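You operate a simulated robot arm through the tools that you are given. There is no shell and no other tool. Be economical: measure what you need, move in short steps, check, and stop when the job is done.

You run a simulated robot arm. Do the job below in one go: nothing can be reset, and whatever is moved stays where it is left.

TASK
Free the stuck block with the black button and turn the heat down to 100.
Fine: raise the red lever first; the block goes in the white tray.

The check looks at the end state, three seconds after you hand in, the way a careful person would. Anything else that was tipped, shoved, dropped, spilled or broken makes it a failure.

THE ROBOT
A 7-joint arm with a two-finger parallel gripper, fixed in place. Base frame: the origin is at the foot of the arm, x ahead of it, y to its left, z up; the work surface is at about z = 0. Lengths are in mm, angles in rad, forces in N, time in s.
With the tool pointing down near the work surface it reaches from about 220 to 580 mm from the base axis. Its first joint turns from -1.152 to 1.152 rad. Payload 2.5 kg.
The TCP is the grasp point between the finger pads, 23 mm short of the fingertips. In the tool frame z runs along the fingers and y along their closing line. Largest opening 94 mm; finger width 38, thickness 10; the body of the gripper, 54 by 96 mm, starts 39 mm behind the TCP.
Orientation is that of the tool frame in the base frame, as a unit quaternion [x, y, z, w]. With the fingers straight down and closing along the base's y, the tool's x points along the base's -x, its y along +y and its z along -z.

THE INTERFACE
- The arm moves only by the tool jog_arm. Its argument "series" is a list that holds one entry, the list of rows, each a list of 7 numbers: the gripper command, from -1 (fully open) to 1 (shut), values between in proportion, then the shift along the tool's x, y, z in mm, then the turn, a rotation vector about the tool's x, y, z in degrees. In form: [[[hand, x, y, z, ax, ay, az], ...]]. A call has 1 to 10 rows; each row is the pose to reach, as a shift and turn from the pose commanded when the call began, along the tool's axes at that moment. Each row takes 0.2 s and may step no farther than 50 mm and 0.15 rad from the row before; otherwise, or with a gripper value out of range, the whole call is refused. A pose out of reach is approached as far as the arm can. The call stops where the force on the tool passes 40 N (or 10 N more than at its start, if that is more) or the arm is blocked; 0.2 s more then pass. The fingers move at their own pace (about 108 mm/s each) and stop on an object; they squeeze with about 34 N. The grip force told is the motor's: it shows also when the fingers shut on nothing. Time passes only in rows, and 0.2 s behind the last, so rows that repeat a pose let the fingers close. It gives the time, the measured TCP pose, the force on the tool (base axes), the opening and the grip force at its end, in the units of the frame above (readings bear some noise), with the torque about the TCP (base axes, N m) and any sound that the robot's microphone picked up, and new pictures: "views" is both (left out), scene, wrist or none.
- Cameras (640 x 400 px; columns grow to the right, rows downward): "scene" is fixed at [130.8, -405.2, 541.9]; the picture's right is [0.80, -0.60, 0.00], its down [-0.40, -0.54, -0.74] and it looks along [0.44, 0.59, -0.67] (base axes); focal length 214 px, centre (320, 200). "wrist" rides on the gripper at [86, 16, -74] in the tool frame; the picture's right is [-0.18, 0.98, 0.00], its down [-0.58, -0.11, -0.81] and it looks along [-0.79, -0.15, 0.59] (tool axes); focal length 243 px, centre (320, 200). There is no depth. A picture from a camera that has moved, and an enlarged one, comes with that camera's place and axes in the base frame and with its lens. The place of the scene camera against the robot may be out by one fixed shift of up to 18 mm in any direction.
- close_up(camera, box): a new picture of the part [left, top, right, bottom] of that camera's present view, enlarged. No time passes.
- job_done(): hands the job in; it is judged then, once.

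Work in short steps. Places have to be worked out from the pictures, the camera data and where the tool is seen: move nearer, look again, correct. Check each grasp and each placing, and mend what went wrong. You have 120 turns and 200 pictures in all, those below and enlarged ones among them. Open the gripper and draw the arm clear of the work before you hand the job in, unless the task says otherwise; then end with one line.

The tools are called after "Request:" by a JSON object that holds its "op" and its "data". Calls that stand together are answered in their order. jog_arm: Moves the arm, as the interface text tells. Its arguments: {"type":"object","properties":{"series":{"type":"array"},"views":{"type":"string","enum":["both","scene","wrist","none"]}},"required":["series"]} The other tools are called the same way: close_up (camera, box) takes an enlarged picture of a part of a camera's view; job_done () hands the job in.

At the start:

```text
t: 0.0
ee_pos: [390.9, -239.9, 390.6]
ee_rot: [0.0, 1.0, 0.0, 0.0]
ft_force: [0.8, -0.4, 0.1]
wrist_torque: [0.0, 0.02, 0.0]
grip_width: 94.1
gripper_force: 0.1
```

scene: 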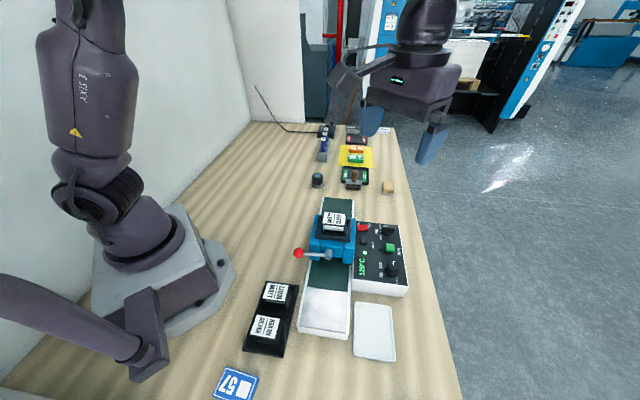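
wrist: 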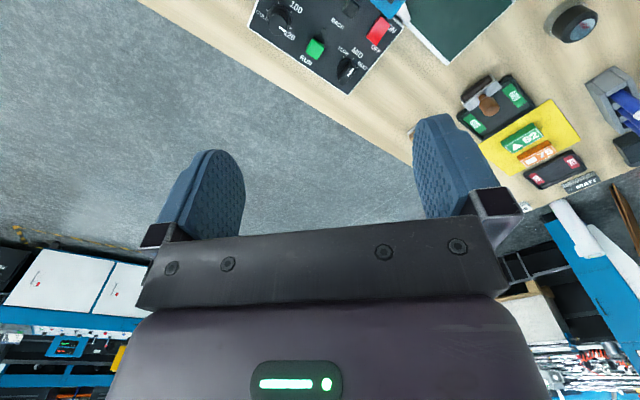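

I'll start with enlarged views of the machine and its panel.

Request:
{"op": "close_up", "data": {"camera": "scene", "box": [280, 190, 420, 300]}}

Request:
{"op": "close_up", "data": {"camera": "scene", "box": [200, 260, 420, 400]}}

Request:
{"op": "close_up", "data": {"camera": "wrist", "box": [240, 0, 420, 110]}}

```text
3.64 times, centred on (350, 245) of scene
camera zoom: at [130.8, -405.2, 541.9], right [0.8, -0.6, 0.0], down [-0.4, -0.54, -0.74], along [0.44, 0.59, -0.67], focal length 780 px, centre (211, 36)
```

zoom: 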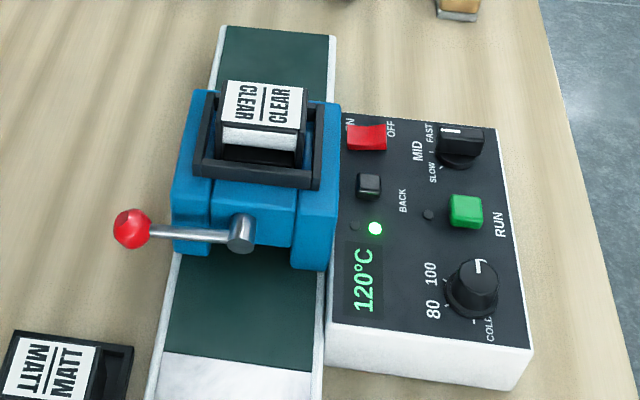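

```text
2.86 times, centred on (310, 330) of scene
camera zoom: at [130.8, -405.2, 541.9], right [0.8, -0.6, 0.0], down [-0.4, -0.54, -0.74], along [0.44, 0.59, -0.67], focal length 613 px, centre (349, -171)
```

zoom: 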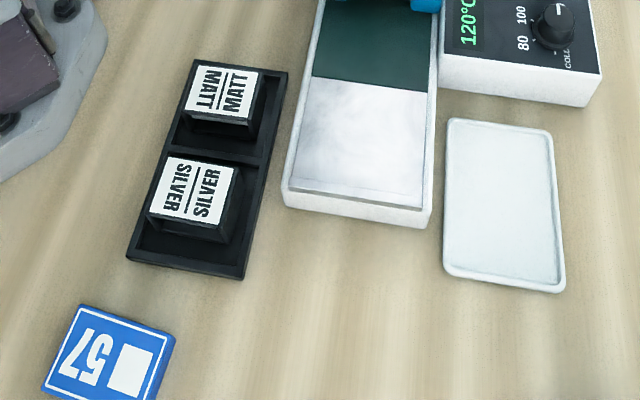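

```text
3.56 times, centred on (330, 55) of wrist
camera zoom: at [302.8, -224.2, 465.3], right [0.18, 0.98, 0.0], down [0.58, -0.11, 0.81], along [0.79, -0.15, -0.59], focal length 863 px, centre (284, 716)
```

zoom: 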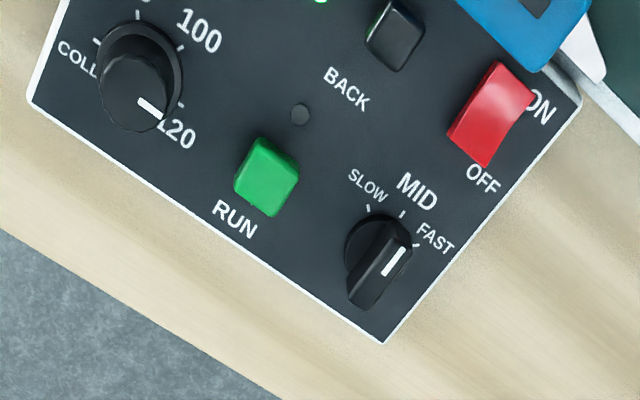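

The black BACK button, heat dial (now 120), red rocker and red lever are identified. The labelled CLEAR part sits on top of the press. I'll tilt the wrist camera down over the machine for measured views.

Request:
{"op": "jog_arm", "data": {"series": [[[-1, 20, 14, -4, 0, 8, 0], [-1, 40, 28, -8, 0, 16, 0], [-1, 60, 42, -12, 0, 24, 0], [-1, 80, 56, -16, 0, 32, 0], [-1, 91, 70, -20, 0, 40, 0], [-1, 91, 70, -20, 0, 40, 0]]]}}

```text
t: 1.4
ee_pos: [298.9, -169.2, 410.0]
ee_rot: [0.0, 0.939, 0.0, -0.343]
ft_force: [-0.5, 0.8, -0.3]
wrist_torque: [-0.03, 0.0, -0.01]
grip_width: 94.1
gripper_force: 0.0
camera wrist: at [279.1, -154.1, 523.4], right [0.14, 0.98, -0.12], down [0.96, -0.11, 0.24], along [0.22, -0.15, -0.96], focal length 243 px, centre (320, 200)
```

scene: 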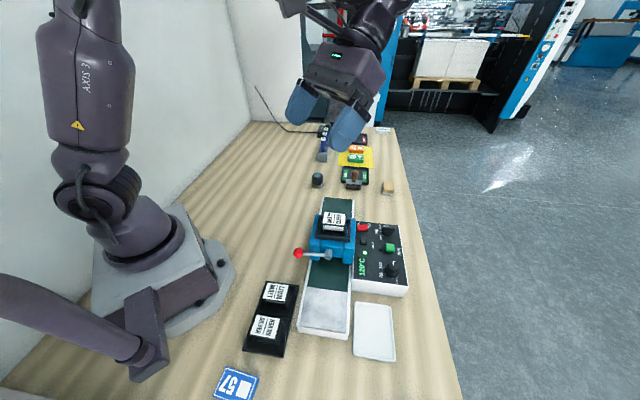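
wrist: 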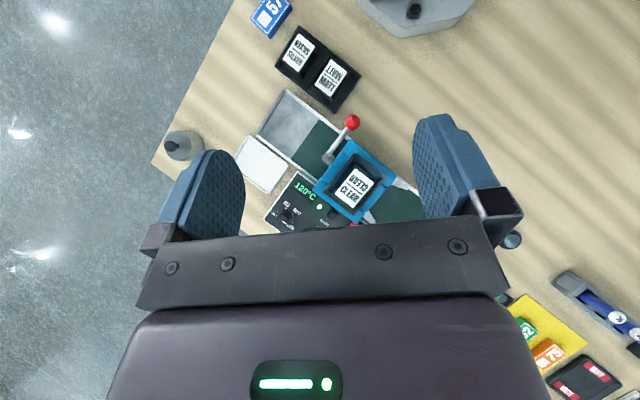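

Request:
{"op": "close_up", "data": {"camera": "wrist", "box": [230, 80, 430, 240]}}

```text
2.50 times, centred on (330, 160) of wrist
camera zoom: at [279.1, -154.1, 523.4], right [0.14, 0.98, -0.12], down [0.96, -0.11, 0.24], along [0.22, -0.15, -0.96], focal length 606 px, centre (295, 300)
```

zoom: 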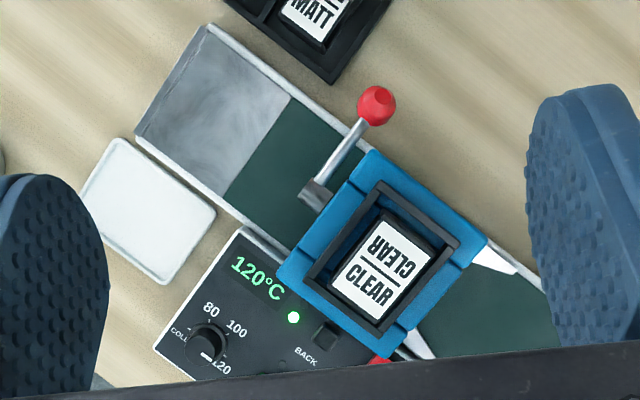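

Good overview. I take a second, nearer view from a shifted camera position to get heights.

Request:
{"op": "jog_arm", "data": {"series": [[[-1, -31, -15, 6, 0, 0, 0], [-1, -62, -31, 11, 0, 0, 0], [-1, -93.6, -46, 16.7, 0, 0, 0], [-1, -93.6, -46, 16.7, 0, 0, 0]]], "views": "none"}}

Request:
{"op": "close_up", "data": {"camera": "wrist", "box": [240, 30, 440, 155]}}

Request:
{"op": "close_up", "data": {"camera": "wrist", "box": [240, 120, 440, 245]}}

```text
t: 2.4
ee_pos: [360.7, -216.5, 335.1]
ee_rot: [0.0, 0.94, -0.001, -0.342]
ft_force: [-0.6, 0.1, -0.5]
wrist_torque: [-0.01, -0.02, -0.02]
grip_width: 94.0
gripper_force: 0.1
```

```text
3.20 times, centred on (340, 92) of wrist
camera zoom: at [341.0, -199.9, 449.5], right [0.14, 0.98, -0.12], down [0.96, -0.11, 0.24], along [0.23, -0.15, -0.96], focal length 776 px, centre (256, 544)
```

zoom: 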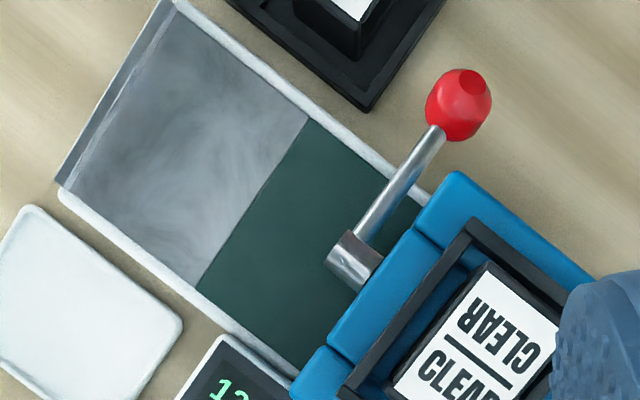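

```text
3.20 times, centred on (340, 182) of wrist
camera zoom: at [341.0, -199.9, 449.5], right [0.14, 0.98, -0.12], down [0.96, -0.11, 0.24], along [0.23, -0.15, -0.96], focal length 776 px, centre (256, 256)
```

zoom: 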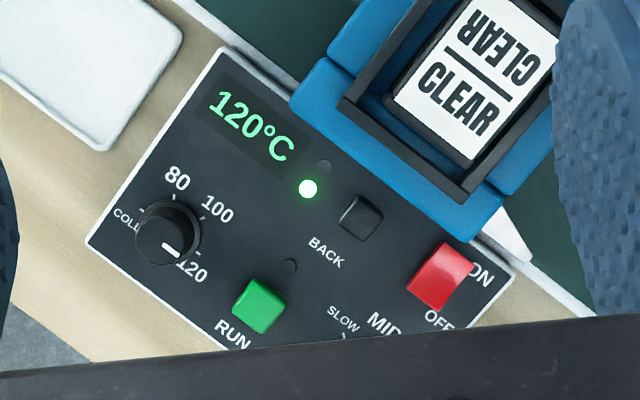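

Triangulated: lever pivot ≈ (306,-194,109), red ball ≈ (254,-147,102), lever roughly horizontal, 70 mm long, axis along the conveyor (0.67,0.74). I go above the ball, fingers down, then yaw so the fingers close along the lever's axis.

Request:
{"op": "jog_arm", "data": {"series": [[[-1, 3, 14, 30, 0, -8, 0], [-1, 6, 28, 60, 0, -16, 0], [-1, 9, 42, 90, 0, -24, 0], [-1, 12, 56, 120, 0, -32, 0], [-1, 14.5, 70, 149, 0, -40, 0], [-1, 14.5, 70, 149, 0, -40, 0]]], "views": "none"}}

Request:
{"op": "jog_arm", "data": {"series": [[[-1, 0, 0, 0, 0, 0, 7], [-1, 0, 0, 0, 0, 0, 14], [-1, 0, 0, 0, 0, 0, 21], [-1, 0, 0, 0, 0, 0, 28], [-1, 0, 0, 0, 0, 0, 35], [-1, 0, 0, 0, 0, 0, 42], [-1, 0, 0, 0, 0, 0, 42]]]}}

```text
t: 3.8
ee_pos: [253.0, -146.8, 232.9]
ee_rot: [0.0, 1.0, 0.0, 0.001]
ft_force: [0.1, 0.1, 0.5]
wrist_torque: [0.0, 0.01, 0.01]
grip_width: 93.9
gripper_force: 0.0
```

```text
t: 5.4
ee_pos: [254.4, -144.9, 231.4]
ee_rot: [0.359, 0.933, 0.0, 0.0]
ft_force: [0.5, 0.2, 0.4]
wrist_torque: [-0.01, 0.01, 0.0]
grip_width: 94.0
gripper_force: 0.1
camera wrist: at [199.1, -76.2, 307.7], right [0.8, 0.61, 0.0], down [0.36, -0.47, 0.81], along [0.49, -0.64, -0.59], focal length 243 px, centre (320, 200)
```

scene: 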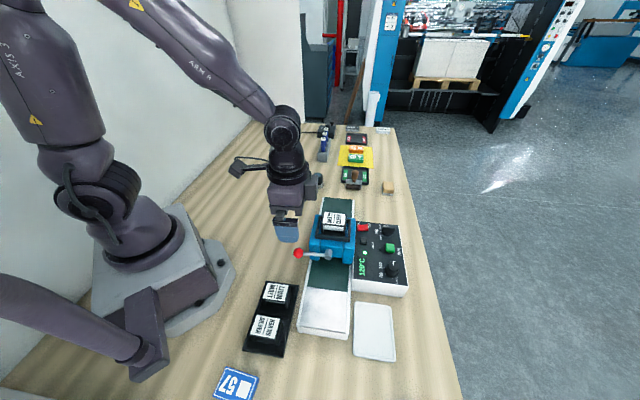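
wrist: 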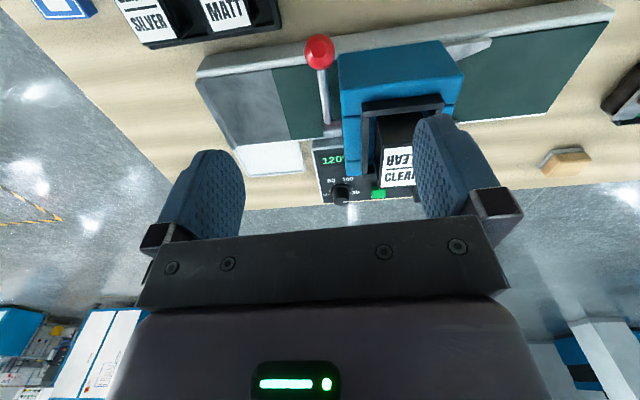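

The ball projects where expected, directly under the TCP. I narrow the fingers to about 50 mm and descend around the ball.

Request:
{"op": "jog_arm", "data": {"series": [[[-0.06, 2, 0, 30, 0, 0, 0], [-0.06, 2, 0, 60, 0, 0, 0], [-0.06, 2, 0, 85, 0, 0, 0], [-0.06, 2, 0, 105, 0, 0, 0], [-0.06, 2, 0, 118, 0, 0, 0], [-0.06, 2, 0, 118, 0, 0, 0]]]}}

```text
t: 6.8
ee_pos: [253.0, -144.5, 114.6]
ee_rot: [0.358, 0.934, 0.0, 0.0]
ft_force: [0.6, 0.1, -0.3]
wrist_torque: [0.0, -0.03, 0.0]
grip_width: 49.8
gripper_force: 0.1
camera wrist: at [197.9, -75.4, 189.3], right [0.79, 0.61, 0.0], down [0.36, -0.47, 0.81], along [0.49, -0.64, -0.59], focal length 243 px, centre (320, 200)
```

scene: 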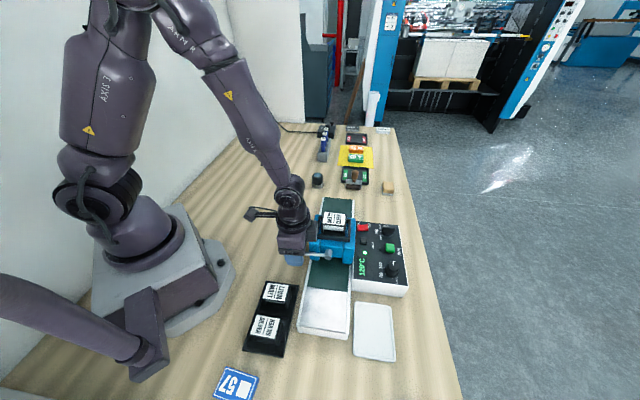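
wrist: 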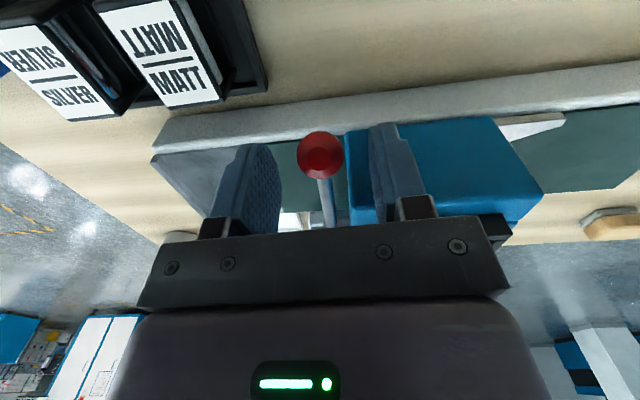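

Ball is centred between the fingers about 12 mm below the TCP. Closing.

Request:
{"op": "jog_arm", "data": {"series": [[[1, 2, 0, 118, 0, 0, 0], [1, 2, 0, 118, 0, 0, 0], [1, 2, 0, 118, 0, 0, 0]]], "views": "wrist"}}

```text
refused: row 1 steps farther than a row can; nothing moved
```

Request:
{"op": "jog_arm", "data": {"series": [[[1, 0, 0, 0, 0, 0, 0], [1, 0, 0, 0, 0, 0, 0], [1, 0, 0, 0, 0, 0, 0]]], "views": "wrist"}}

```text
t: 7.6
ee_pos: [252.4, -144.9, 115.2]
ee_rot: [0.358, 0.934, 0.0, 0.0]
ft_force: [0.9, -3.7, -4.7]
wrist_torque: [0.11, 0.21, -0.01]
grip_width: 23.7
gripper_force: 45.1
camera wrist: at [197.8, -75.5, 189.5], right [0.79, 0.61, 0.0], down [0.36, -0.47, 0.81], along [0.49, -0.64, -0.59], focal length 243 px, centre (320, 200)
```

wrist: 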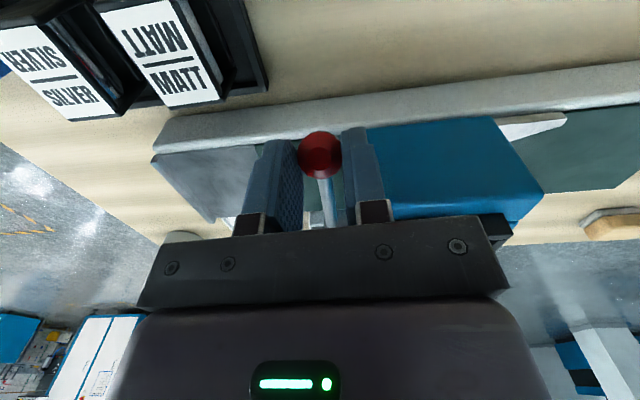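

Grip holds (24 mm). I lift the ball along the arc around the pivot, in small steps, watching force.

Request:
{"op": "jog_arm", "data": {"series": [[[1, 0.2, 0, -6, 0, 0, 0], [1, 0.2, 0, -12.2, 0, 0, 0], [1, -0.6, 0, -18, 0, 0, 0], [1, -1.7, 0, -24.2, 0, 0, 0], [1, -3.5, 0, -30, 0, 0, 0], [1, -5.7, 0, -35.8, 0, 0, 0]]]}}

```text
t: 9.0
ee_pos: [257.3, -148.6, 151.7]
ee_rot: [0.358, 0.934, 0.0, 0.0]
ft_force: [0.2, -0.3, -0.5]
wrist_torque: [0.05, 0.0, 0.02]
grip_width: 0.2
gripper_force: 42.5
camera wrist: at [202.0, -79.1, 225.6], right [0.79, 0.61, 0.0], down [0.36, -0.47, 0.81], along [0.49, -0.64, -0.59], focal length 243 px, centre (320, 200)
```

scene: 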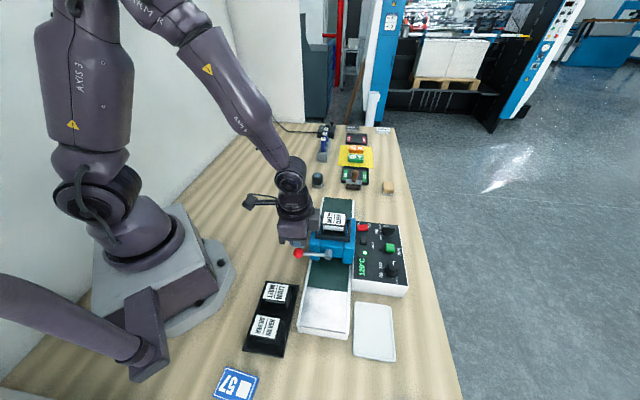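
wrist: 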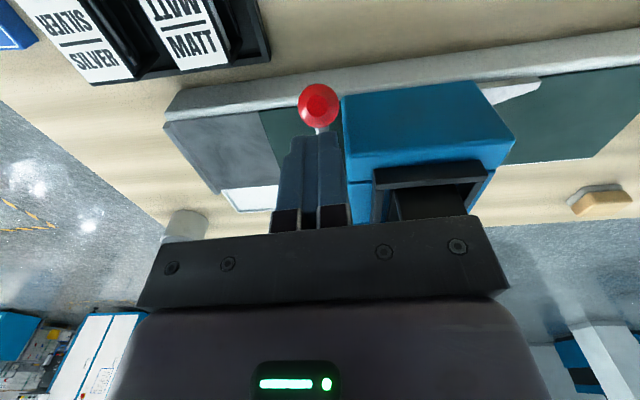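

The fingers slipped off the ball; the lever did not move — my grip was too high on the ball. I reopen, go about 12 mm lower and a little outboard (for gantry clearance), and grip again.

Request:
{"op": "jog_arm", "data": {"series": [[[-0.06, 9, 0, 0, 0, 0, 0], [-0.06, 9, 0, 0, 0, 0, 0], [-0.06, 9, 0, 25, 0, 0, 0], [-0.06, 9, 0, 50, 0, 0, 0], [-0.06, 9, 0, 50, 0, 0, 0], [1, 9, 0, 50, 0, 0, 0], [1, 9, 0, 50, 0, 0, 0], [1, 9, 0, 50, 0, 0, 0]]], "views": "wrist"}}

```text
t: 10.8
ee_pos: [249.7, -142.2, 101.2]
ee_rot: [0.358, 0.934, 0.0, 0.0]
ft_force: [5.5, -0.3, -10.0]
wrist_torque: [0.46, 0.49, -0.01]
grip_width: 24.0
gripper_force: 44.6
camera wrist: at [194.9, -73.0, 175.6], right [0.79, 0.61, 0.0], down [0.36, -0.47, 0.81], along [0.49, -0.64, -0.59], focal length 243 px, centre (320, 200)
```

wrist: 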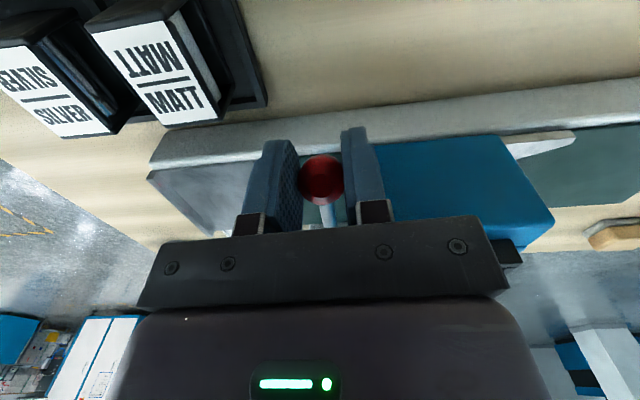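

Request:
{"op": "jog_arm", "data": {"series": [[[1, 0.2, 0, -3, 0, 0, 0], [1, 0.2, 0, -6, 0, 0, 0], [1, 0.2, 0, -9, 0, 0, 0], [1, 0.2, 0, -12.2, 0, 0, 0]]], "views": "wrist"}}

```text
t: 11.8
ee_pos: [248.9, -141.4, 111.6]
ee_rot: [0.358, 0.934, 0.0, -0.001]
ft_force: [2.7, -1.4, -18.2]
wrist_torque: [0.85, 0.91, 0.02]
grip_width: 23.8
gripper_force: 44.5
camera wrist: at [194.5, -72.5, 187.6], right [0.79, 0.61, 0.0], down [0.36, -0.47, 0.81], along [0.49, -0.64, -0.59], focal length 243 px, centre (320, 200)
```

wrist: 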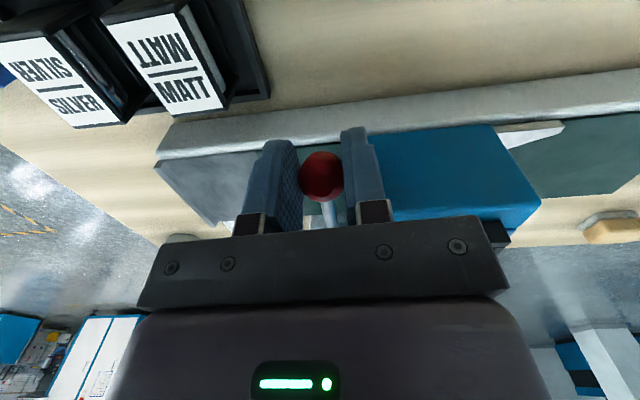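

Request:
{"op": "jog_arm", "data": {"series": [[[1, -0.6, 0, -3, 0, 0, 0], [1, -1, 0, -6, 0, 0, 0], [1, -1.5, 0, -9, 0, 0, 0], [1, -2, 0, -12, 0, 0, 0], [1, -3, 0, -15, 0, 0, 0], [1, -4, 0, -18, 0, 0, 0]]], "views": "wrist"}}

```text
t: 13.2
ee_pos: [251.7, -144.8, 128.4]
ee_rot: [0.357, 0.934, 0.001, -0.001]
ft_force: [-6.2, 10.2, -14.4]
wrist_torque: [0.97, 1.02, 0.0]
grip_width: 23.7
gripper_force: 45.4
camera wrist: at [196.8, -74.8, 205.2], right [0.79, 0.61, 0.0], down [0.36, -0.47, 0.8], along [0.49, -0.64, -0.59], focal length 243 px, centre (320, 200)
```

wrist: 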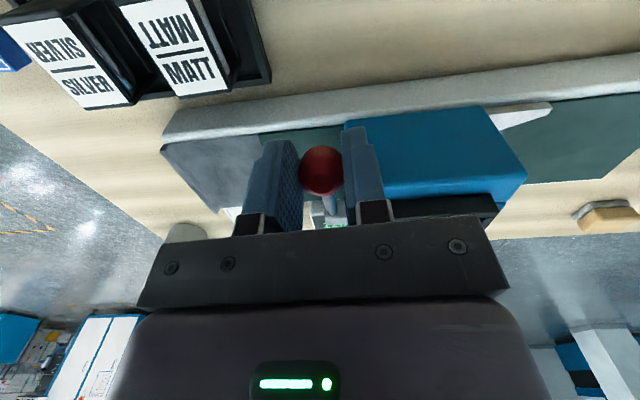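

Request:
{"op": "jog_arm", "data": {"series": [[[1, 1, 0, -3, 0, 0, 0], [1, 0, 0, -6.5, 0, 0, 0], [1, -1, 0, -10.5, 0, 0, 0], [1, -2.2, 0, -14.2, 0, 0, 0], [1, -3.7, 0, -18, 0, 0, 0], [1, -5.3, 0, -21.6, 0, 0, 0]]], "views": "wrist"}}

```text
t: 14.6
ee_pos: [256.7, -148.5, 150.7]
ee_rot: [0.359, 0.933, 0.001, 0.0]
ft_force: [2.9, -7.8, -26.2]
wrist_torque: [0.69, 0.73, -0.07]
grip_width: 23.6
gripper_force: 45.8
camera wrist: at [201.6, -79.5, 227.0], right [0.79, 0.61, 0.0], down [0.36, -0.47, 0.81], along [0.49, -0.64, -0.59], focal length 243 px, centre (320, 200)
```

wrist: 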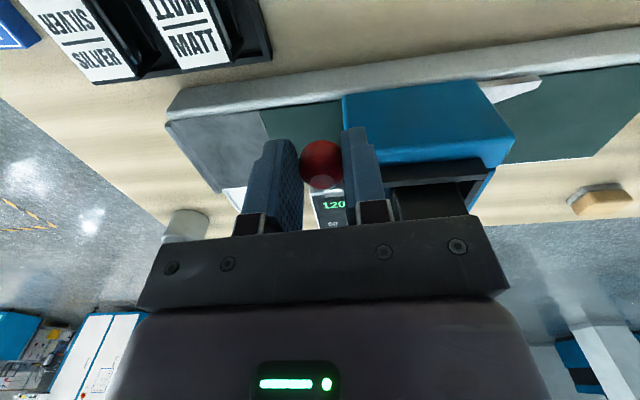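

Request:
{"op": "jog_arm", "data": {"series": [[[1, -4, 0, -3, 0, 0, 0], [1, -6.5, 0, -7, 0, 0, 0], [1, -10, 0, -11.5, 0, 0, 0], [1, -13.8, 0, -15.6, 0, 0, 0], [1, -17, 0, -19, 0, 0, 0], [1, -21, 0, -22, 0, 0, 0]]], "views": "wrist"}}

```text
t: 16.0
ee_pos: [272.5, -161.0, 174.2]
ee_rot: [0.359, 0.933, 0.0, 0.0]
ft_force: [-0.3, -0.3, -0.7]
wrist_torque: [0.01, 0.02, -0.01]
grip_width: 0.1
gripper_force: 42.5
camera wrist: at [217.7, -93.2, 249.2], right [0.79, 0.61, 0.0], down [0.36, -0.47, 0.81], along [0.49, -0.64, -0.59], focal length 243 px, centre (320, 200)
```

wrist: 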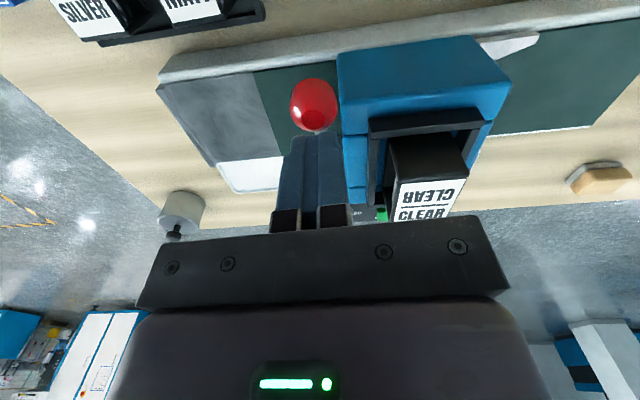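

The ball slipped out again near 25–30°, but the lever stays where left (ball now ≈ (258,-150,138)). I re-grip lower on the ball and continue the arc, with more inward follow.

Request:
{"op": "jog_arm", "data": {"series": [[[1, 22, -1, 0, 0, 0, 0], [-0.1, 22, -1, 0, 0, 0, 0], [-0.1, 22, -1, 0, 0, 0, 0], [-0.1, 22, -1, 20, 0, 0, 0], [-0.1, 22, -1, 38, 0, 0, 0], [-0.1, 22, -1, 38, 0, 0, 0], [1, 22, -1, 38, 0, 0, 0], [1, 22, -1, 38, 0, 0, 0], [1, 22, -1, 38, 0, 0, 0]]], "views": "wrist"}}

```text
t: 18.0
ee_pos: [256.1, -148.6, 136.0]
ee_rot: [0.357, 0.934, 0.0, 0.0]
ft_force: [6.9, 1.9, -6.5]
wrist_torque: [0.19, 0.19, 0.04]
grip_width: 24.1
gripper_force: 44.5
camera wrist: at [201.1, -79.3, 211.0], right [0.79, 0.61, 0.0], down [0.36, -0.47, 0.81], along [0.49, -0.64, -0.59], focal length 243 px, centre (320, 200)
```

wrist: 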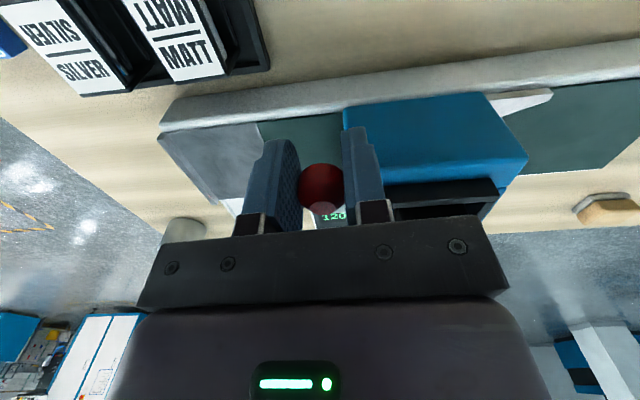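

Request:
{"op": "jog_arm", "data": {"series": [[[1, -1.5, 0, -5, 0, 0, 0], [1, -3.5, 0, -9.5, 0, 0, 0], [1, -6.5, 0, -14, 0, 0, 0], [1, -10, 0, -18, 0, 0, 0], [1, -14, 0, -22, 0, 0, 0]]], "views": "wrist"}}

```text
t: 18.4
ee_pos: [256.4, -148.2, 137.9]
ee_rot: [0.356, 0.934, -0.001, -0.001]
ft_force: [-0.4, 1.1, -8.4]
wrist_torque: [-0.64, -0.69, -0.04]
grip_width: 23.8
gripper_force: 44.5
stopped in row 1: the force on the tool passed its limit at 47 N (the readings are from after the stop); the commanded pose is now the measured one
camera wrist: at [201.2, -79.4, 212.4], right [0.79, 0.61, 0.0], down [0.36, -0.47, 0.81], along [0.49, -0.64, -0.59], focal length 243 px, centre (320, 200)
```

wrist: 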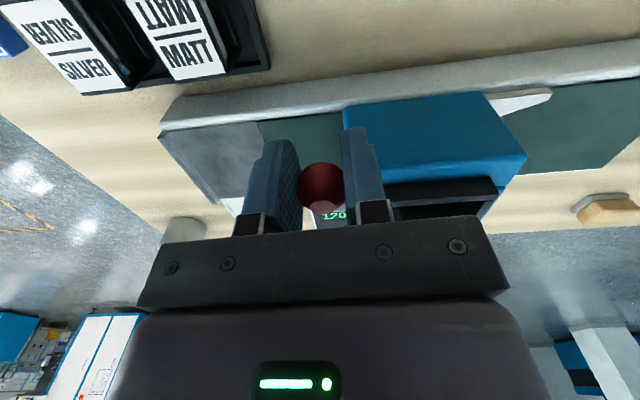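

A 47 N spike stopped it: either the lever's end stop or a misdirected pull. I try a gentle tangential pull and look at the readings.

Request:
{"op": "jog_arm", "data": {"series": [[[1, -0.5, 0, -1, 0, 0, 0], [1, -1, 0, -2, 0, 0, 0], [1, -1.5, 0, -3, 0, 0, 0], [1, -2, 0, -4, 0, 0, 0], [1, -2.6, 0, -5, 0, 0, 0], [1, -3.2, 0, -6, 0, 0, 0]]], "views": "scene"}}

Request:
{"op": "close_up", "data": {"camera": "scene", "box": [250, 180, 420, 300]}}

```text
t: 18.9
ee_pos: [256.2, -149.0, 137.0]
ee_rot: [0.357, 0.934, 0.0, -0.002]
ft_force: [0.5, 1.3, -8.8]
wrist_torque: [-0.67, -0.73, -0.02]
grip_width: 23.8
gripper_force: 44.7
stopped in row 2: the force on the tool passed its limit at 44 N (the readings are from after the stop); the commanded pose is now the measured one
```

scene: 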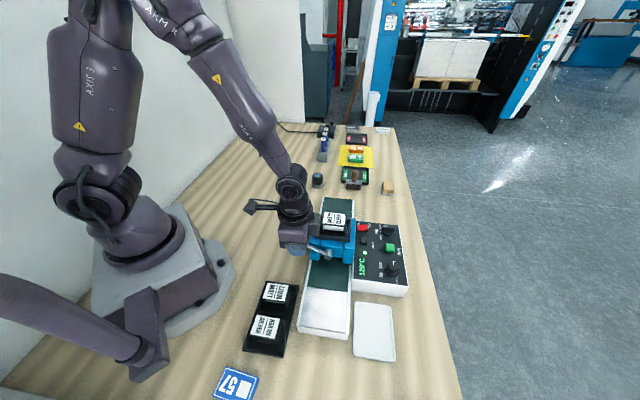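

```text
3.33 times, centred on (335, 240) of scene
camera zoom: at [130.8, -405.2, 541.9], right [0.8, -0.6, 0.0], down [-0.4, -0.54, -0.74], along [0.44, 0.59, -0.67], focal length 715 px, centre (270, 67)
```

zoom: 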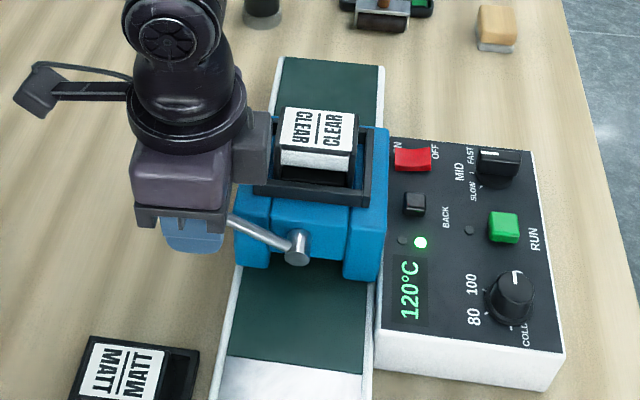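

Stiff even for 2 mm, which looks like the lever's end stop at ~+25° (it began at about -6°). I release, back off upward and look at the lever and press.

Request:
{"op": "jog_arm", "data": {"series": [[[-0.1, 0, 0, 0, 0, 0, 0], [-0.1, 0, 0, 0, 0, 0, 0], [-0.1, 3, 0, -25, 0, 0, 0], [-0.1, 6, 0, -50, 0, 0, 0], [-0.1, 6, 0, -90, 0, 0, 0], [-0.1, 6, 0, -90, 0, 0, 0]]], "views": "wrist"}}

Request:
{"op": "close_up", "data": {"camera": "scene", "box": [280, 190, 420, 300]}}

```text
t: 20.3
ee_pos: [252.8, -144.0, 228.7]
ee_rot: [0.357, 0.934, 0.001, -0.002]
ft_force: [0.9, -1.0, -0.3]
wrist_torque: [-0.02, 0.03, 0.0]
grip_width: 51.9
gripper_force: 0.1
camera wrist: at [197.9, -75.4, 303.5], right [0.79, 0.61, 0.0], down [0.36, -0.47, 0.8], along [0.49, -0.64, -0.6], focal length 243 px, centre (320, 200)
```

wrist: 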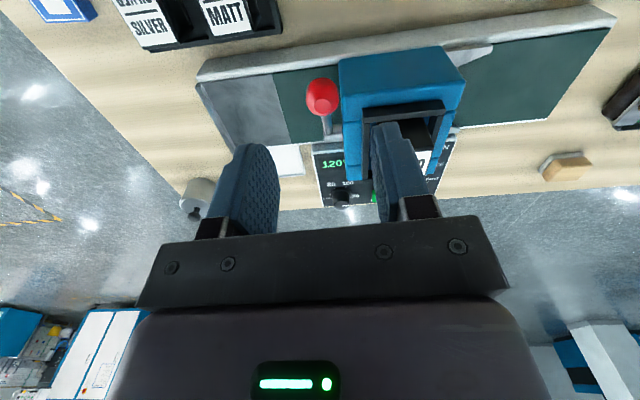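

```text
3.64 times, centred on (350, 245) of scene
camera zoom: at [130.8, -405.2, 541.9], right [0.8, -0.6, 0.0], down [-0.4, -0.54, -0.74], along [0.44, 0.59, -0.67], focal length 780 px, centre (211, 36)
```

zoom: 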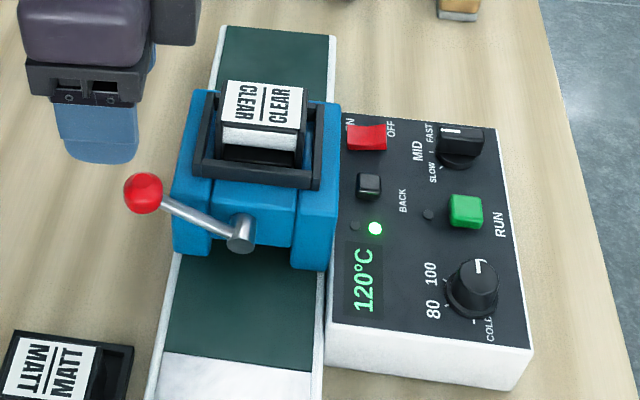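

The lever stays raised at its stop. Next the BACK button: I move over it with fingers closed, tilted ~10° so the gripper body stays clear of the press, and look.

Request:
{"op": "jog_arm", "data": {"series": [[[1, -41, 16, 0, 0, 2.5, 0], [1, -82, 32, 0, 0, 5, 0], [1, -123, 48, 0, 0, 7.5, 0], [1, -163.5, 65, 10, 0, 10, 0], [1, -163.5, 65, 18, 0, 10, 0], [1, -163.5, 65, 18, 0, 10, 0]]]}}

Request:
{"op": "close_up", "data": {"camera": "wrist", "box": [220, 20, 440, 160]}}

```text
t: 21.7
ee_pos: [418.0, -204.0, 208.9]
ee_rot: [0.356, 0.93, 0.031, -0.084]
ft_force: [0.6, 0.2, -0.4]
wrist_torque: [-0.04, -0.03, 0.01]
grip_width: 0.0
gripper_force: 34.2
camera wrist: at [373.5, -145.4, 298.1], right [0.79, 0.61, -0.03], down [0.46, -0.56, 0.69], along [0.4, -0.56, -0.72], focal length 243 px, centre (320, 200)
```

scene: 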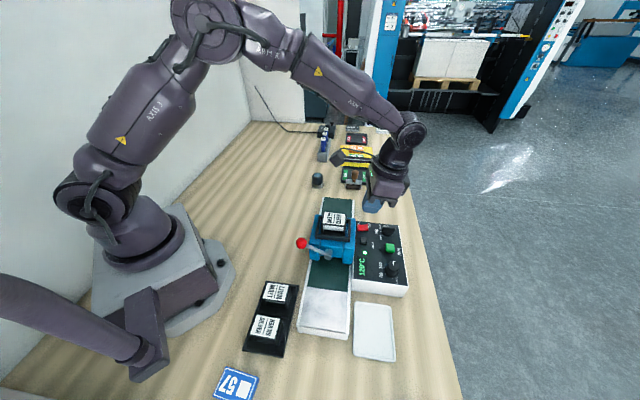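
wrist: 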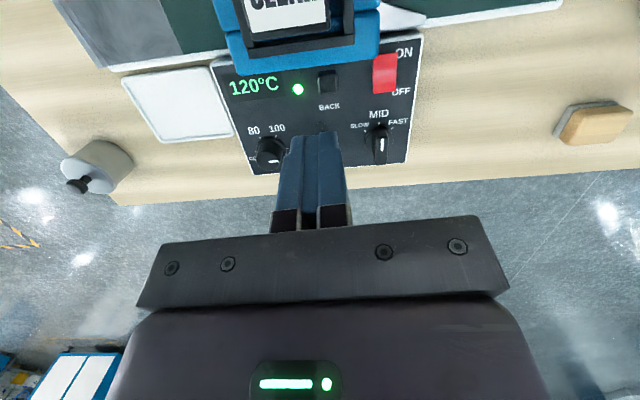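

```text
2.86 times, centred on (330, 90) of wrist
camera zoom: at [373.5, -145.4, 298.1], right [0.79, 0.61, -0.03], down [0.46, -0.56, 0.69], along [0.4, -0.56, -0.72], focal length 693 px, centre (291, 514)
```

zoom: 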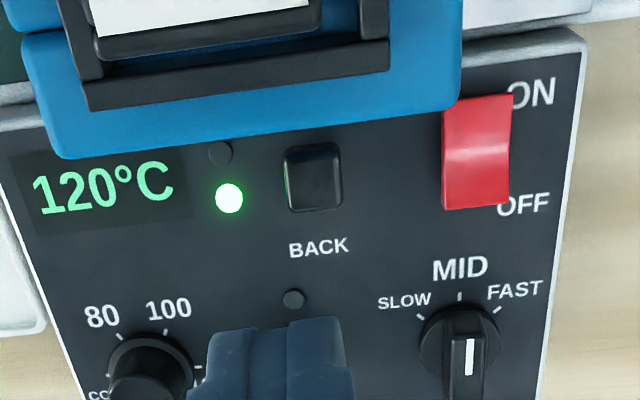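

Button top ≈ (418,-204,69), right under the tool. I lower to ~10 mm above it, reducing tilt to 5°.

Request:
{"op": "jog_arm", "data": {"series": [[[1, -7, 0, 39.4, 0, -2.5, 0], [1, -13, 0, 74, 0, -5, 0], [1, -16, 0, 90.6, 0, -5, 0], [1, -18.6, 0, 105.4, 0, -5, 0], [1, -18.6, 0, 105.4, 0, -5, 0]]]}}

Request:
{"op": "close_up", "data": {"camera": "wrist", "box": [220, 20, 440, 160]}}

Request:
{"op": "close_up", "data": {"camera": "scene", "box": [280, 170, 420, 300]}}

```text
t: 22.9
ee_pos: [417.7, -204.5, 101.6]
ee_rot: [0.357, 0.933, 0.016, -0.043]
ft_force: [0.0, 0.3, 0.1]
wrist_torque: [-0.01, 0.01, 0.0]
grip_width: 0.0
gripper_force: 34.2
camera wrist: at [367.0, -140.5, 184.6], right [0.79, 0.61, -0.02], down [0.41, -0.52, 0.75], along [0.45, -0.6, -0.66], focal length 243 px, centre (320, 200)
```

scene: 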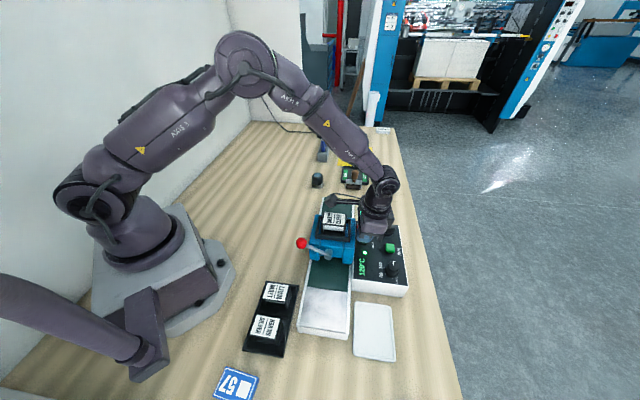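
wrist: 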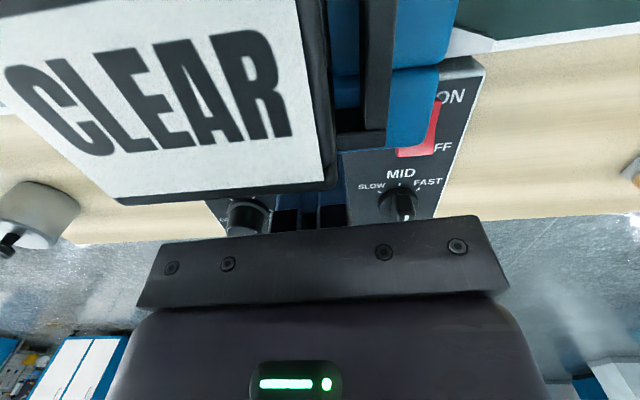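

```text
2.86 times, centred on (330, 90) of wrist
camera zoom: at [367.0, -140.5, 184.6], right [0.79, 0.61, -0.02], down [0.41, -0.52, 0.75], along [0.45, -0.6, -0.66], focal length 693 px, centre (291, 514)
```

zoom: 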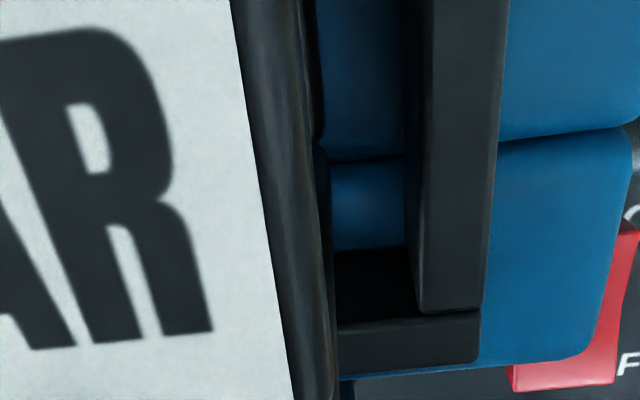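

```text
3.08 times, centred on (350, 235) of scene
camera zoom: at [130.8, -405.2, 541.9], right [0.8, -0.6, 0.0], down [-0.4, -0.54, -0.74], along [0.44, 0.59, -0.67], focal length 660 px, centre (228, 92)
```

zoom: 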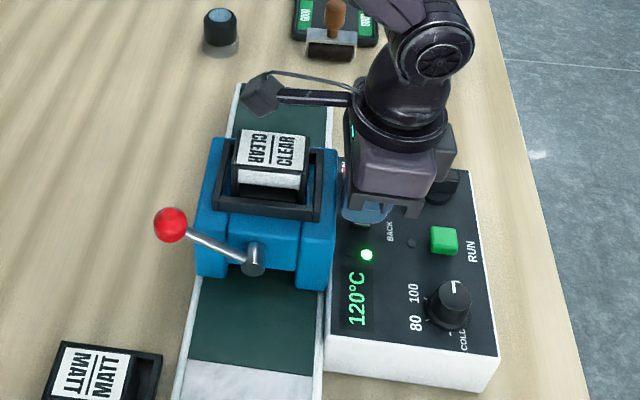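

The wrist camera hangs too close above the CLEAR cassette in this orientation. I rise and yaw 90° so the camera sits over the panel's front instead, then press with an outward lean.

Request:
{"op": "jog_arm", "data": {"series": [[[1, 3, 0, -34, 0, 0, 0], [1, 6, 0, -67, 0, 0, 0], [1, 8.7, 0, -99.6, 0, -5, 0], [1, 8.7, 0, -99.6, 0, -5, 0]]], "views": "none"}}

Request:
{"op": "jog_arm", "data": {"series": [[[1, 0, 0, 0, 0, 0, -8.5], [1, 0, 0, 0, 0, 0, -17], [1, 0, 0, 0, 0, 0, -25.5], [1, 0, 0, 0, 0, 0, -34], [1, 0, 0, 0, 0, 0, -42.5], [1, 0, 0, 0, 0, 0, -51], [1, 0, 0, 0, 0, 0, -59.5], [1, 0, 0, 0, 0, 0, -68], [1, 0, 0, 0, 0, 0, -76.5], [1, 0, 0, 0, 0, 0, -85]]], "views": "none"}}

Request:
{"op": "jog_arm", "data": {"series": [[[1, 0, 0, 0, 0, 0, -5], [1, 0, 0, 0, 0, 0, -5]]], "views": "wrist"}}

```text
t: 23.9
ee_pos: [417.9, -203.8, 202.6]
ee_rot: [0.356, 0.934, 0.0, -0.002]
ft_force: [0.1, -0.1, -0.2]
wrist_torque: [0.01, 0.01, 0.02]
grip_width: 0.0
gripper_force: 34.0
```

```text
t: 26.1
ee_pos: [417.7, -206.1, 201.9]
ee_rot: [-0.369, 0.929, 0.002, -0.002]
ft_force: [0.1, -0.4, -0.2]
wrist_torque: [0.04, 0.02, -0.01]
grip_width: 0.0
gripper_force: 34.2
```

```text
t: 26.7
ee_pos: [416.7, -204.6, 200.8]
ee_rot: [-0.409, 0.913, 0.002, -0.002]
ft_force: [-0.5, -0.4, 0.9]
wrist_torque: [-0.05, -0.01, -0.02]
grip_width: 0.0
gripper_force: 33.9
camera wrist: at [346.2, -259.8, 276.6], right [-0.61, 0.79, 0.0], down [0.47, 0.36, 0.8], along [0.64, 0.49, -0.59], focal length 243 px, centre (320, 200)
```

wrist: 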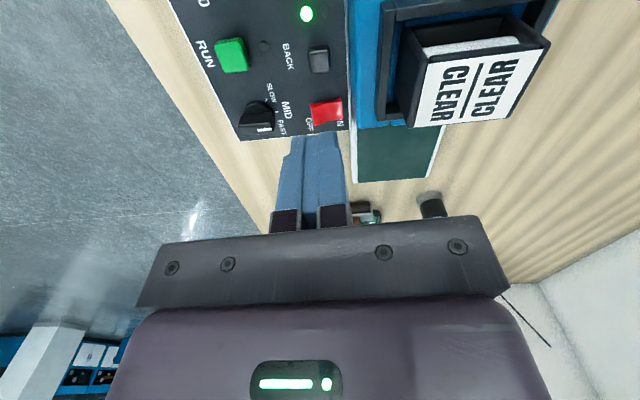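

Request:
{"op": "jog_arm", "data": {"series": [[[1, -0.5, -1.6, 30, -7, 0, 0], [1, -1, -3.2, 60, -14, 0, 0], [1, -1.6, -4.8, 80, -20, 0, 0], [1, -1.6, -4.8, 94, -20, 0, 0], [1, -1.6, -4.8, 94, -20, 0, 0]]]}}

Request:
{"op": "close_up", "data": {"camera": "scene", "box": [280, 170, 420, 300]}}

Request:
{"op": "close_up", "data": {"camera": "wrist", "box": [220, 60, 440, 220]}}

```text
t: 27.9
ee_pos: [421.1, -207.8, 106.7]
ee_rot: [-0.402, 0.898, 0.161, -0.073]
ft_force: [-0.5, 0.4, 0.4]
wrist_torque: [0.0, -0.04, 0.01]
grip_width: 0.0
gripper_force: 34.2
camera wrist: at [370.6, -279.7, 183.4], right [-0.56, 0.75, 0.34], down [0.67, 0.18, 0.72], along [0.48, 0.63, -0.61], focal length 243 px, centre (320, 200)
```

scene: 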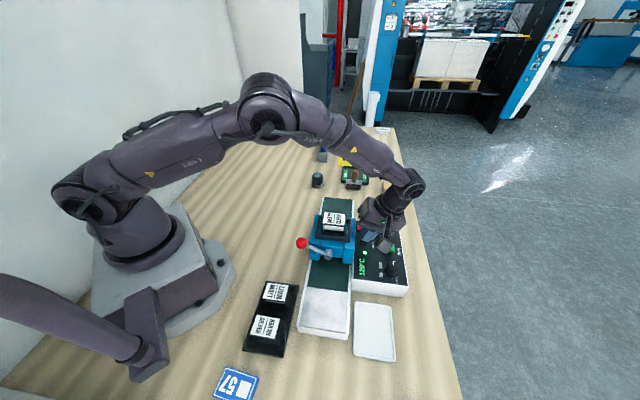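
wrist: 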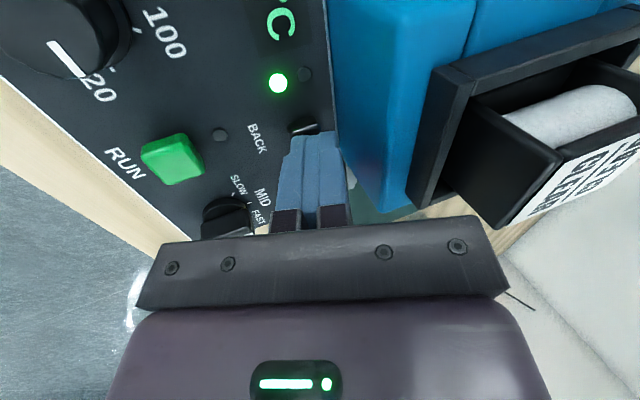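

```text
3.08 times, centred on (350, 235) of scene
camera zoom: at [130.8, -405.2, 541.9], right [0.8, -0.6, 0.0], down [-0.4, -0.54, -0.74], along [0.44, 0.59, -0.67], focal length 660 px, centre (228, 92)
```

zoom: 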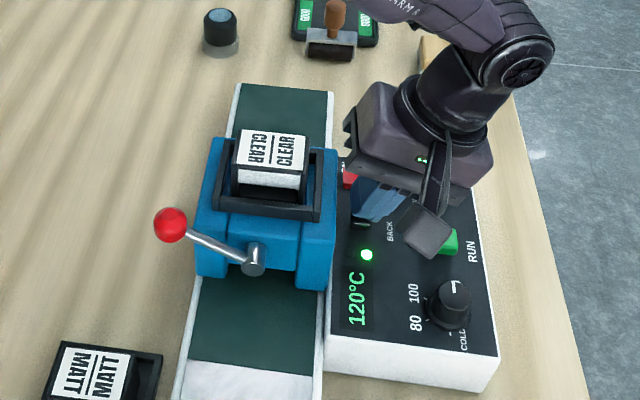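

```text
2.50 times, centred on (330, 140) of wrist
camera zoom: at [370.6, -279.7, 183.4], right [-0.56, 0.75, 0.34], down [0.67, 0.18, 0.72], along [0.48, 0.63, -0.61], focal length 606 px, centre (295, 350)
```

zoom: 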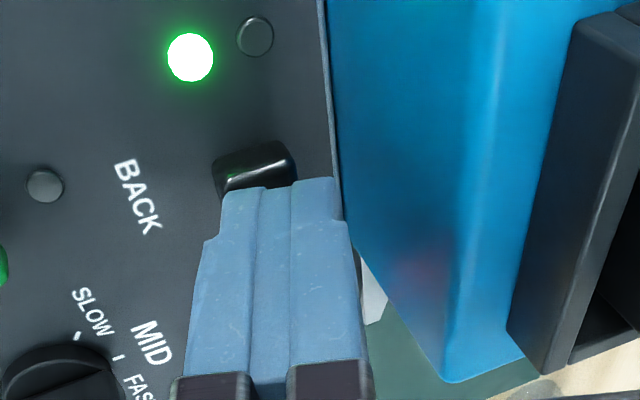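

Tip is aligned over BACK. I press down gently and hold.

Request:
{"op": "jog_arm", "data": {"series": [[[1, 0, -3.4, 9.4, 0, 0, 0], [1, 0, -4.4, 12.2, 0, 0, 0], [1, 0, -5, 13.6, 0, 0, 0], [1, 0, -5.5, 15, 0, 0, 0], [1, 0, -6, 16.4, 0, 0, 0], [1, 0, -6, 16.4, 0, 0, 0], [1, 0, -6, 16.4, 0, 0, 0]]]}}

Request:
{"op": "close_up", "data": {"camera": "scene", "box": [280, 170, 420, 300]}}

```text
t: 29.5
ee_pos: [421.8, -208.3, 90.4]
ee_rot: [-0.401, 0.899, 0.159, -0.072]
ft_force: [-0.1, -1.9, 18.5]
wrist_torque: [-0.05, -0.04, 0.0]
grip_width: 0.0
gripper_force: 33.5
heard: click
camera wrist: at [370.6, -279.6, 167.2], right [-0.56, 0.75, 0.34], down [0.67, 0.18, 0.72], along [0.48, 0.63, -0.61], focal length 243 px, centre (320, 200)
```

scene: 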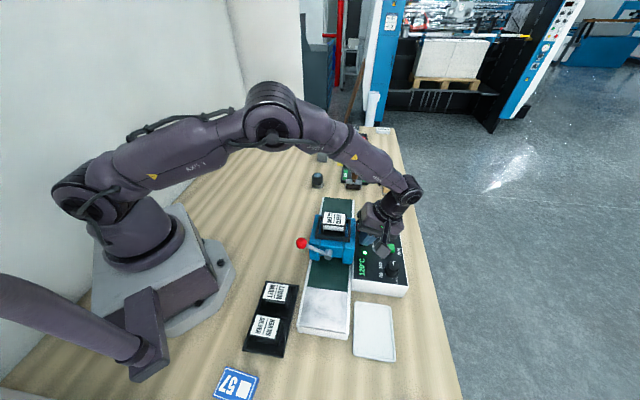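
wrist: 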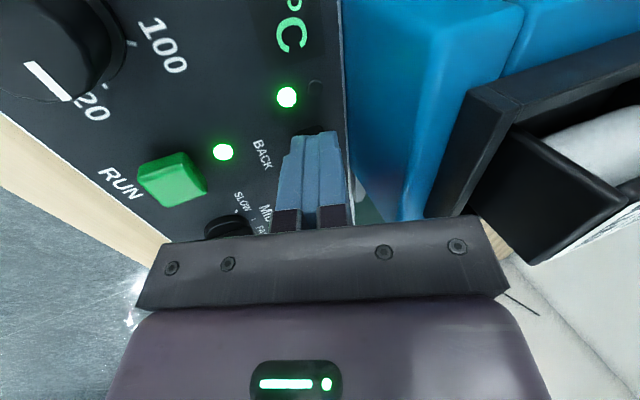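

```text
3.08 times, centred on (350, 235) of scene
camera zoom: at [130.7, -405.1, 542.0], right [0.8, -0.6, 0.0], down [-0.4, -0.54, -0.74], along [0.44, 0.59, -0.67], focal length 660 px, centre (228, 92)
```

zoom: 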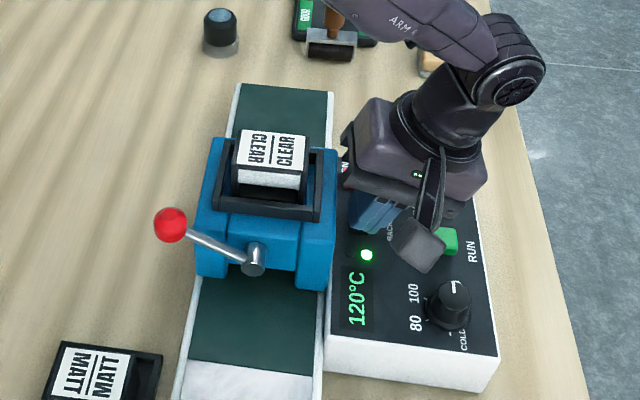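

Click heard and a run LED lit. I keep holding to see the block move.

Request:
{"op": "jog_arm", "data": {"series": [[[1, 0, 0, 0, 0, 0, 0], [1, 0, 0, 0, 0, 0, 0], [1, 0, 0, 0, 0, 0, 0], [1, 0, 0, 0, 0, 0, 0], [1, 0, 0, 0, 0, 0, 0], [1, 0, 0, 0, 0, 0, 0], [1, 0, 0, 0, 0, 0, 0]]]}}

Request:
{"op": "close_up", "data": {"camera": "scene", "box": [280, 170, 420, 300]}}

```text
t: 31.1
ee_pos: [420.7, -207.7, 92.1]
ee_rot: [-0.402, 0.898, 0.161, -0.073]
ft_force: [-0.5, -0.6, 20.4]
wrist_torque: [-0.02, -0.08, -0.03]
grip_width: 0.3
gripper_force: 33.8
camera wrist: at [370.2, -279.3, 166.7], right [-0.56, 0.75, 0.34], down [0.67, 0.18, 0.72], along [0.48, 0.63, -0.61], focal length 243 px, centre (320, 200)
```

scene: 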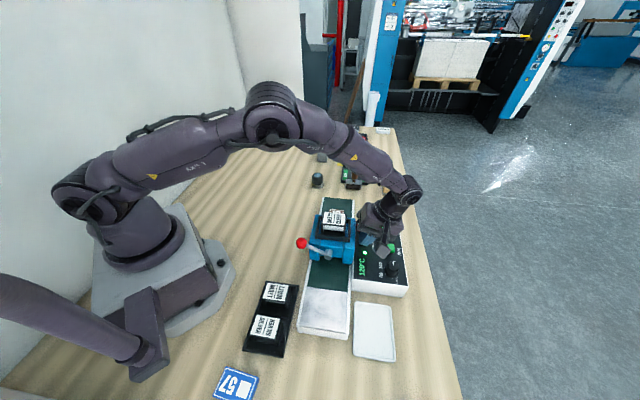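
wrist: 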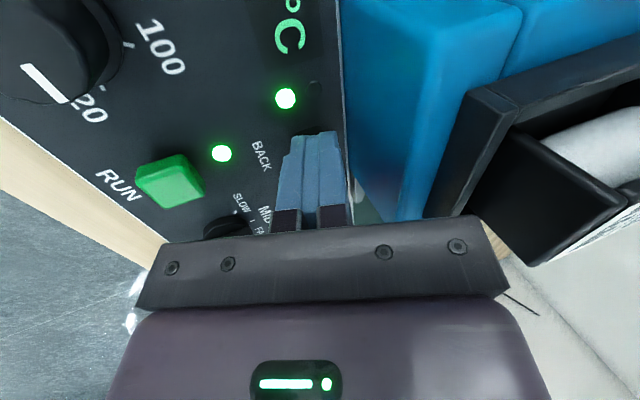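

```text
3.08 times, centred on (350, 235) of scene
camera zoom: at [130.7, -405.1, 542.0], right [0.8, -0.6, 0.0], down [-0.4, -0.54, -0.74], along [0.44, 0.59, -0.67], focal length 660 px, centre (228, 92)
```

zoom: 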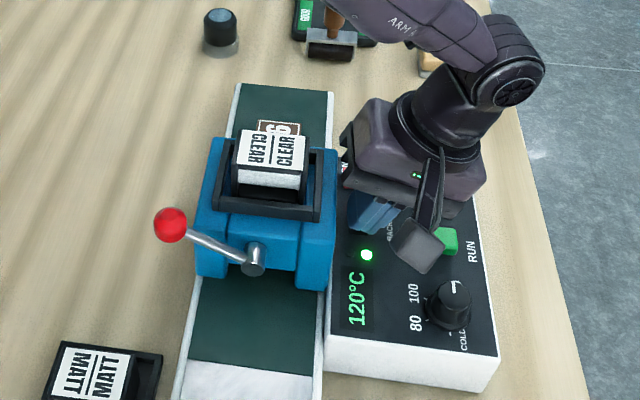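

The block is emerging behind the press. I hold a bit longer, checking so it does not run off the far end.

Request:
{"op": "jog_arm", "data": {"series": [[[1, 0, 0, 0, 0, 0, 0], [1, 0, 0, 0, 0, 0, 0], [1, 0, 0, 0, 0, 0, 0], [1, 0, 0, 0, 0, 0, 0]]], "views": "none"}}

Request:
{"op": "close_up", "data": {"camera": "scene", "box": [280, 170, 420, 300]}}

```text
t: 32.1
ee_pos: [420.2, -207.1, 90.1]
ee_rot: [-0.402, 0.899, 0.16, -0.072]
ft_force: [0.8, 0.9, 19.8]
wrist_torque: [0.02, -0.02, 0.0]
grip_width: 0.3
gripper_force: 33.9
```

```text
3.08 times, centred on (350, 235) of scene
camera zoom: at [130.7, -405.1, 542.0], right [0.8, -0.6, 0.0], down [-0.4, -0.54, -0.74], along [0.44, 0.59, -0.67], focal length 660 px, centre (228, 92)
```

zoom: 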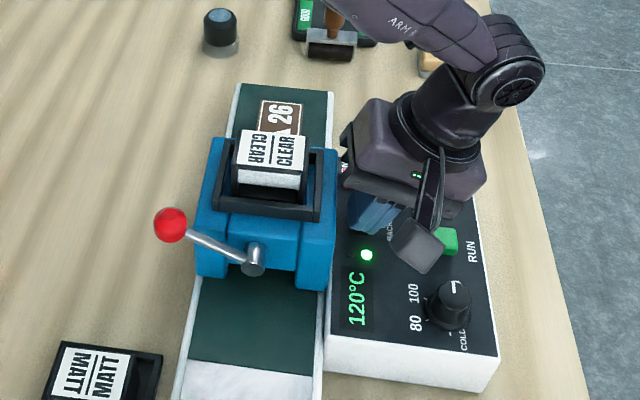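

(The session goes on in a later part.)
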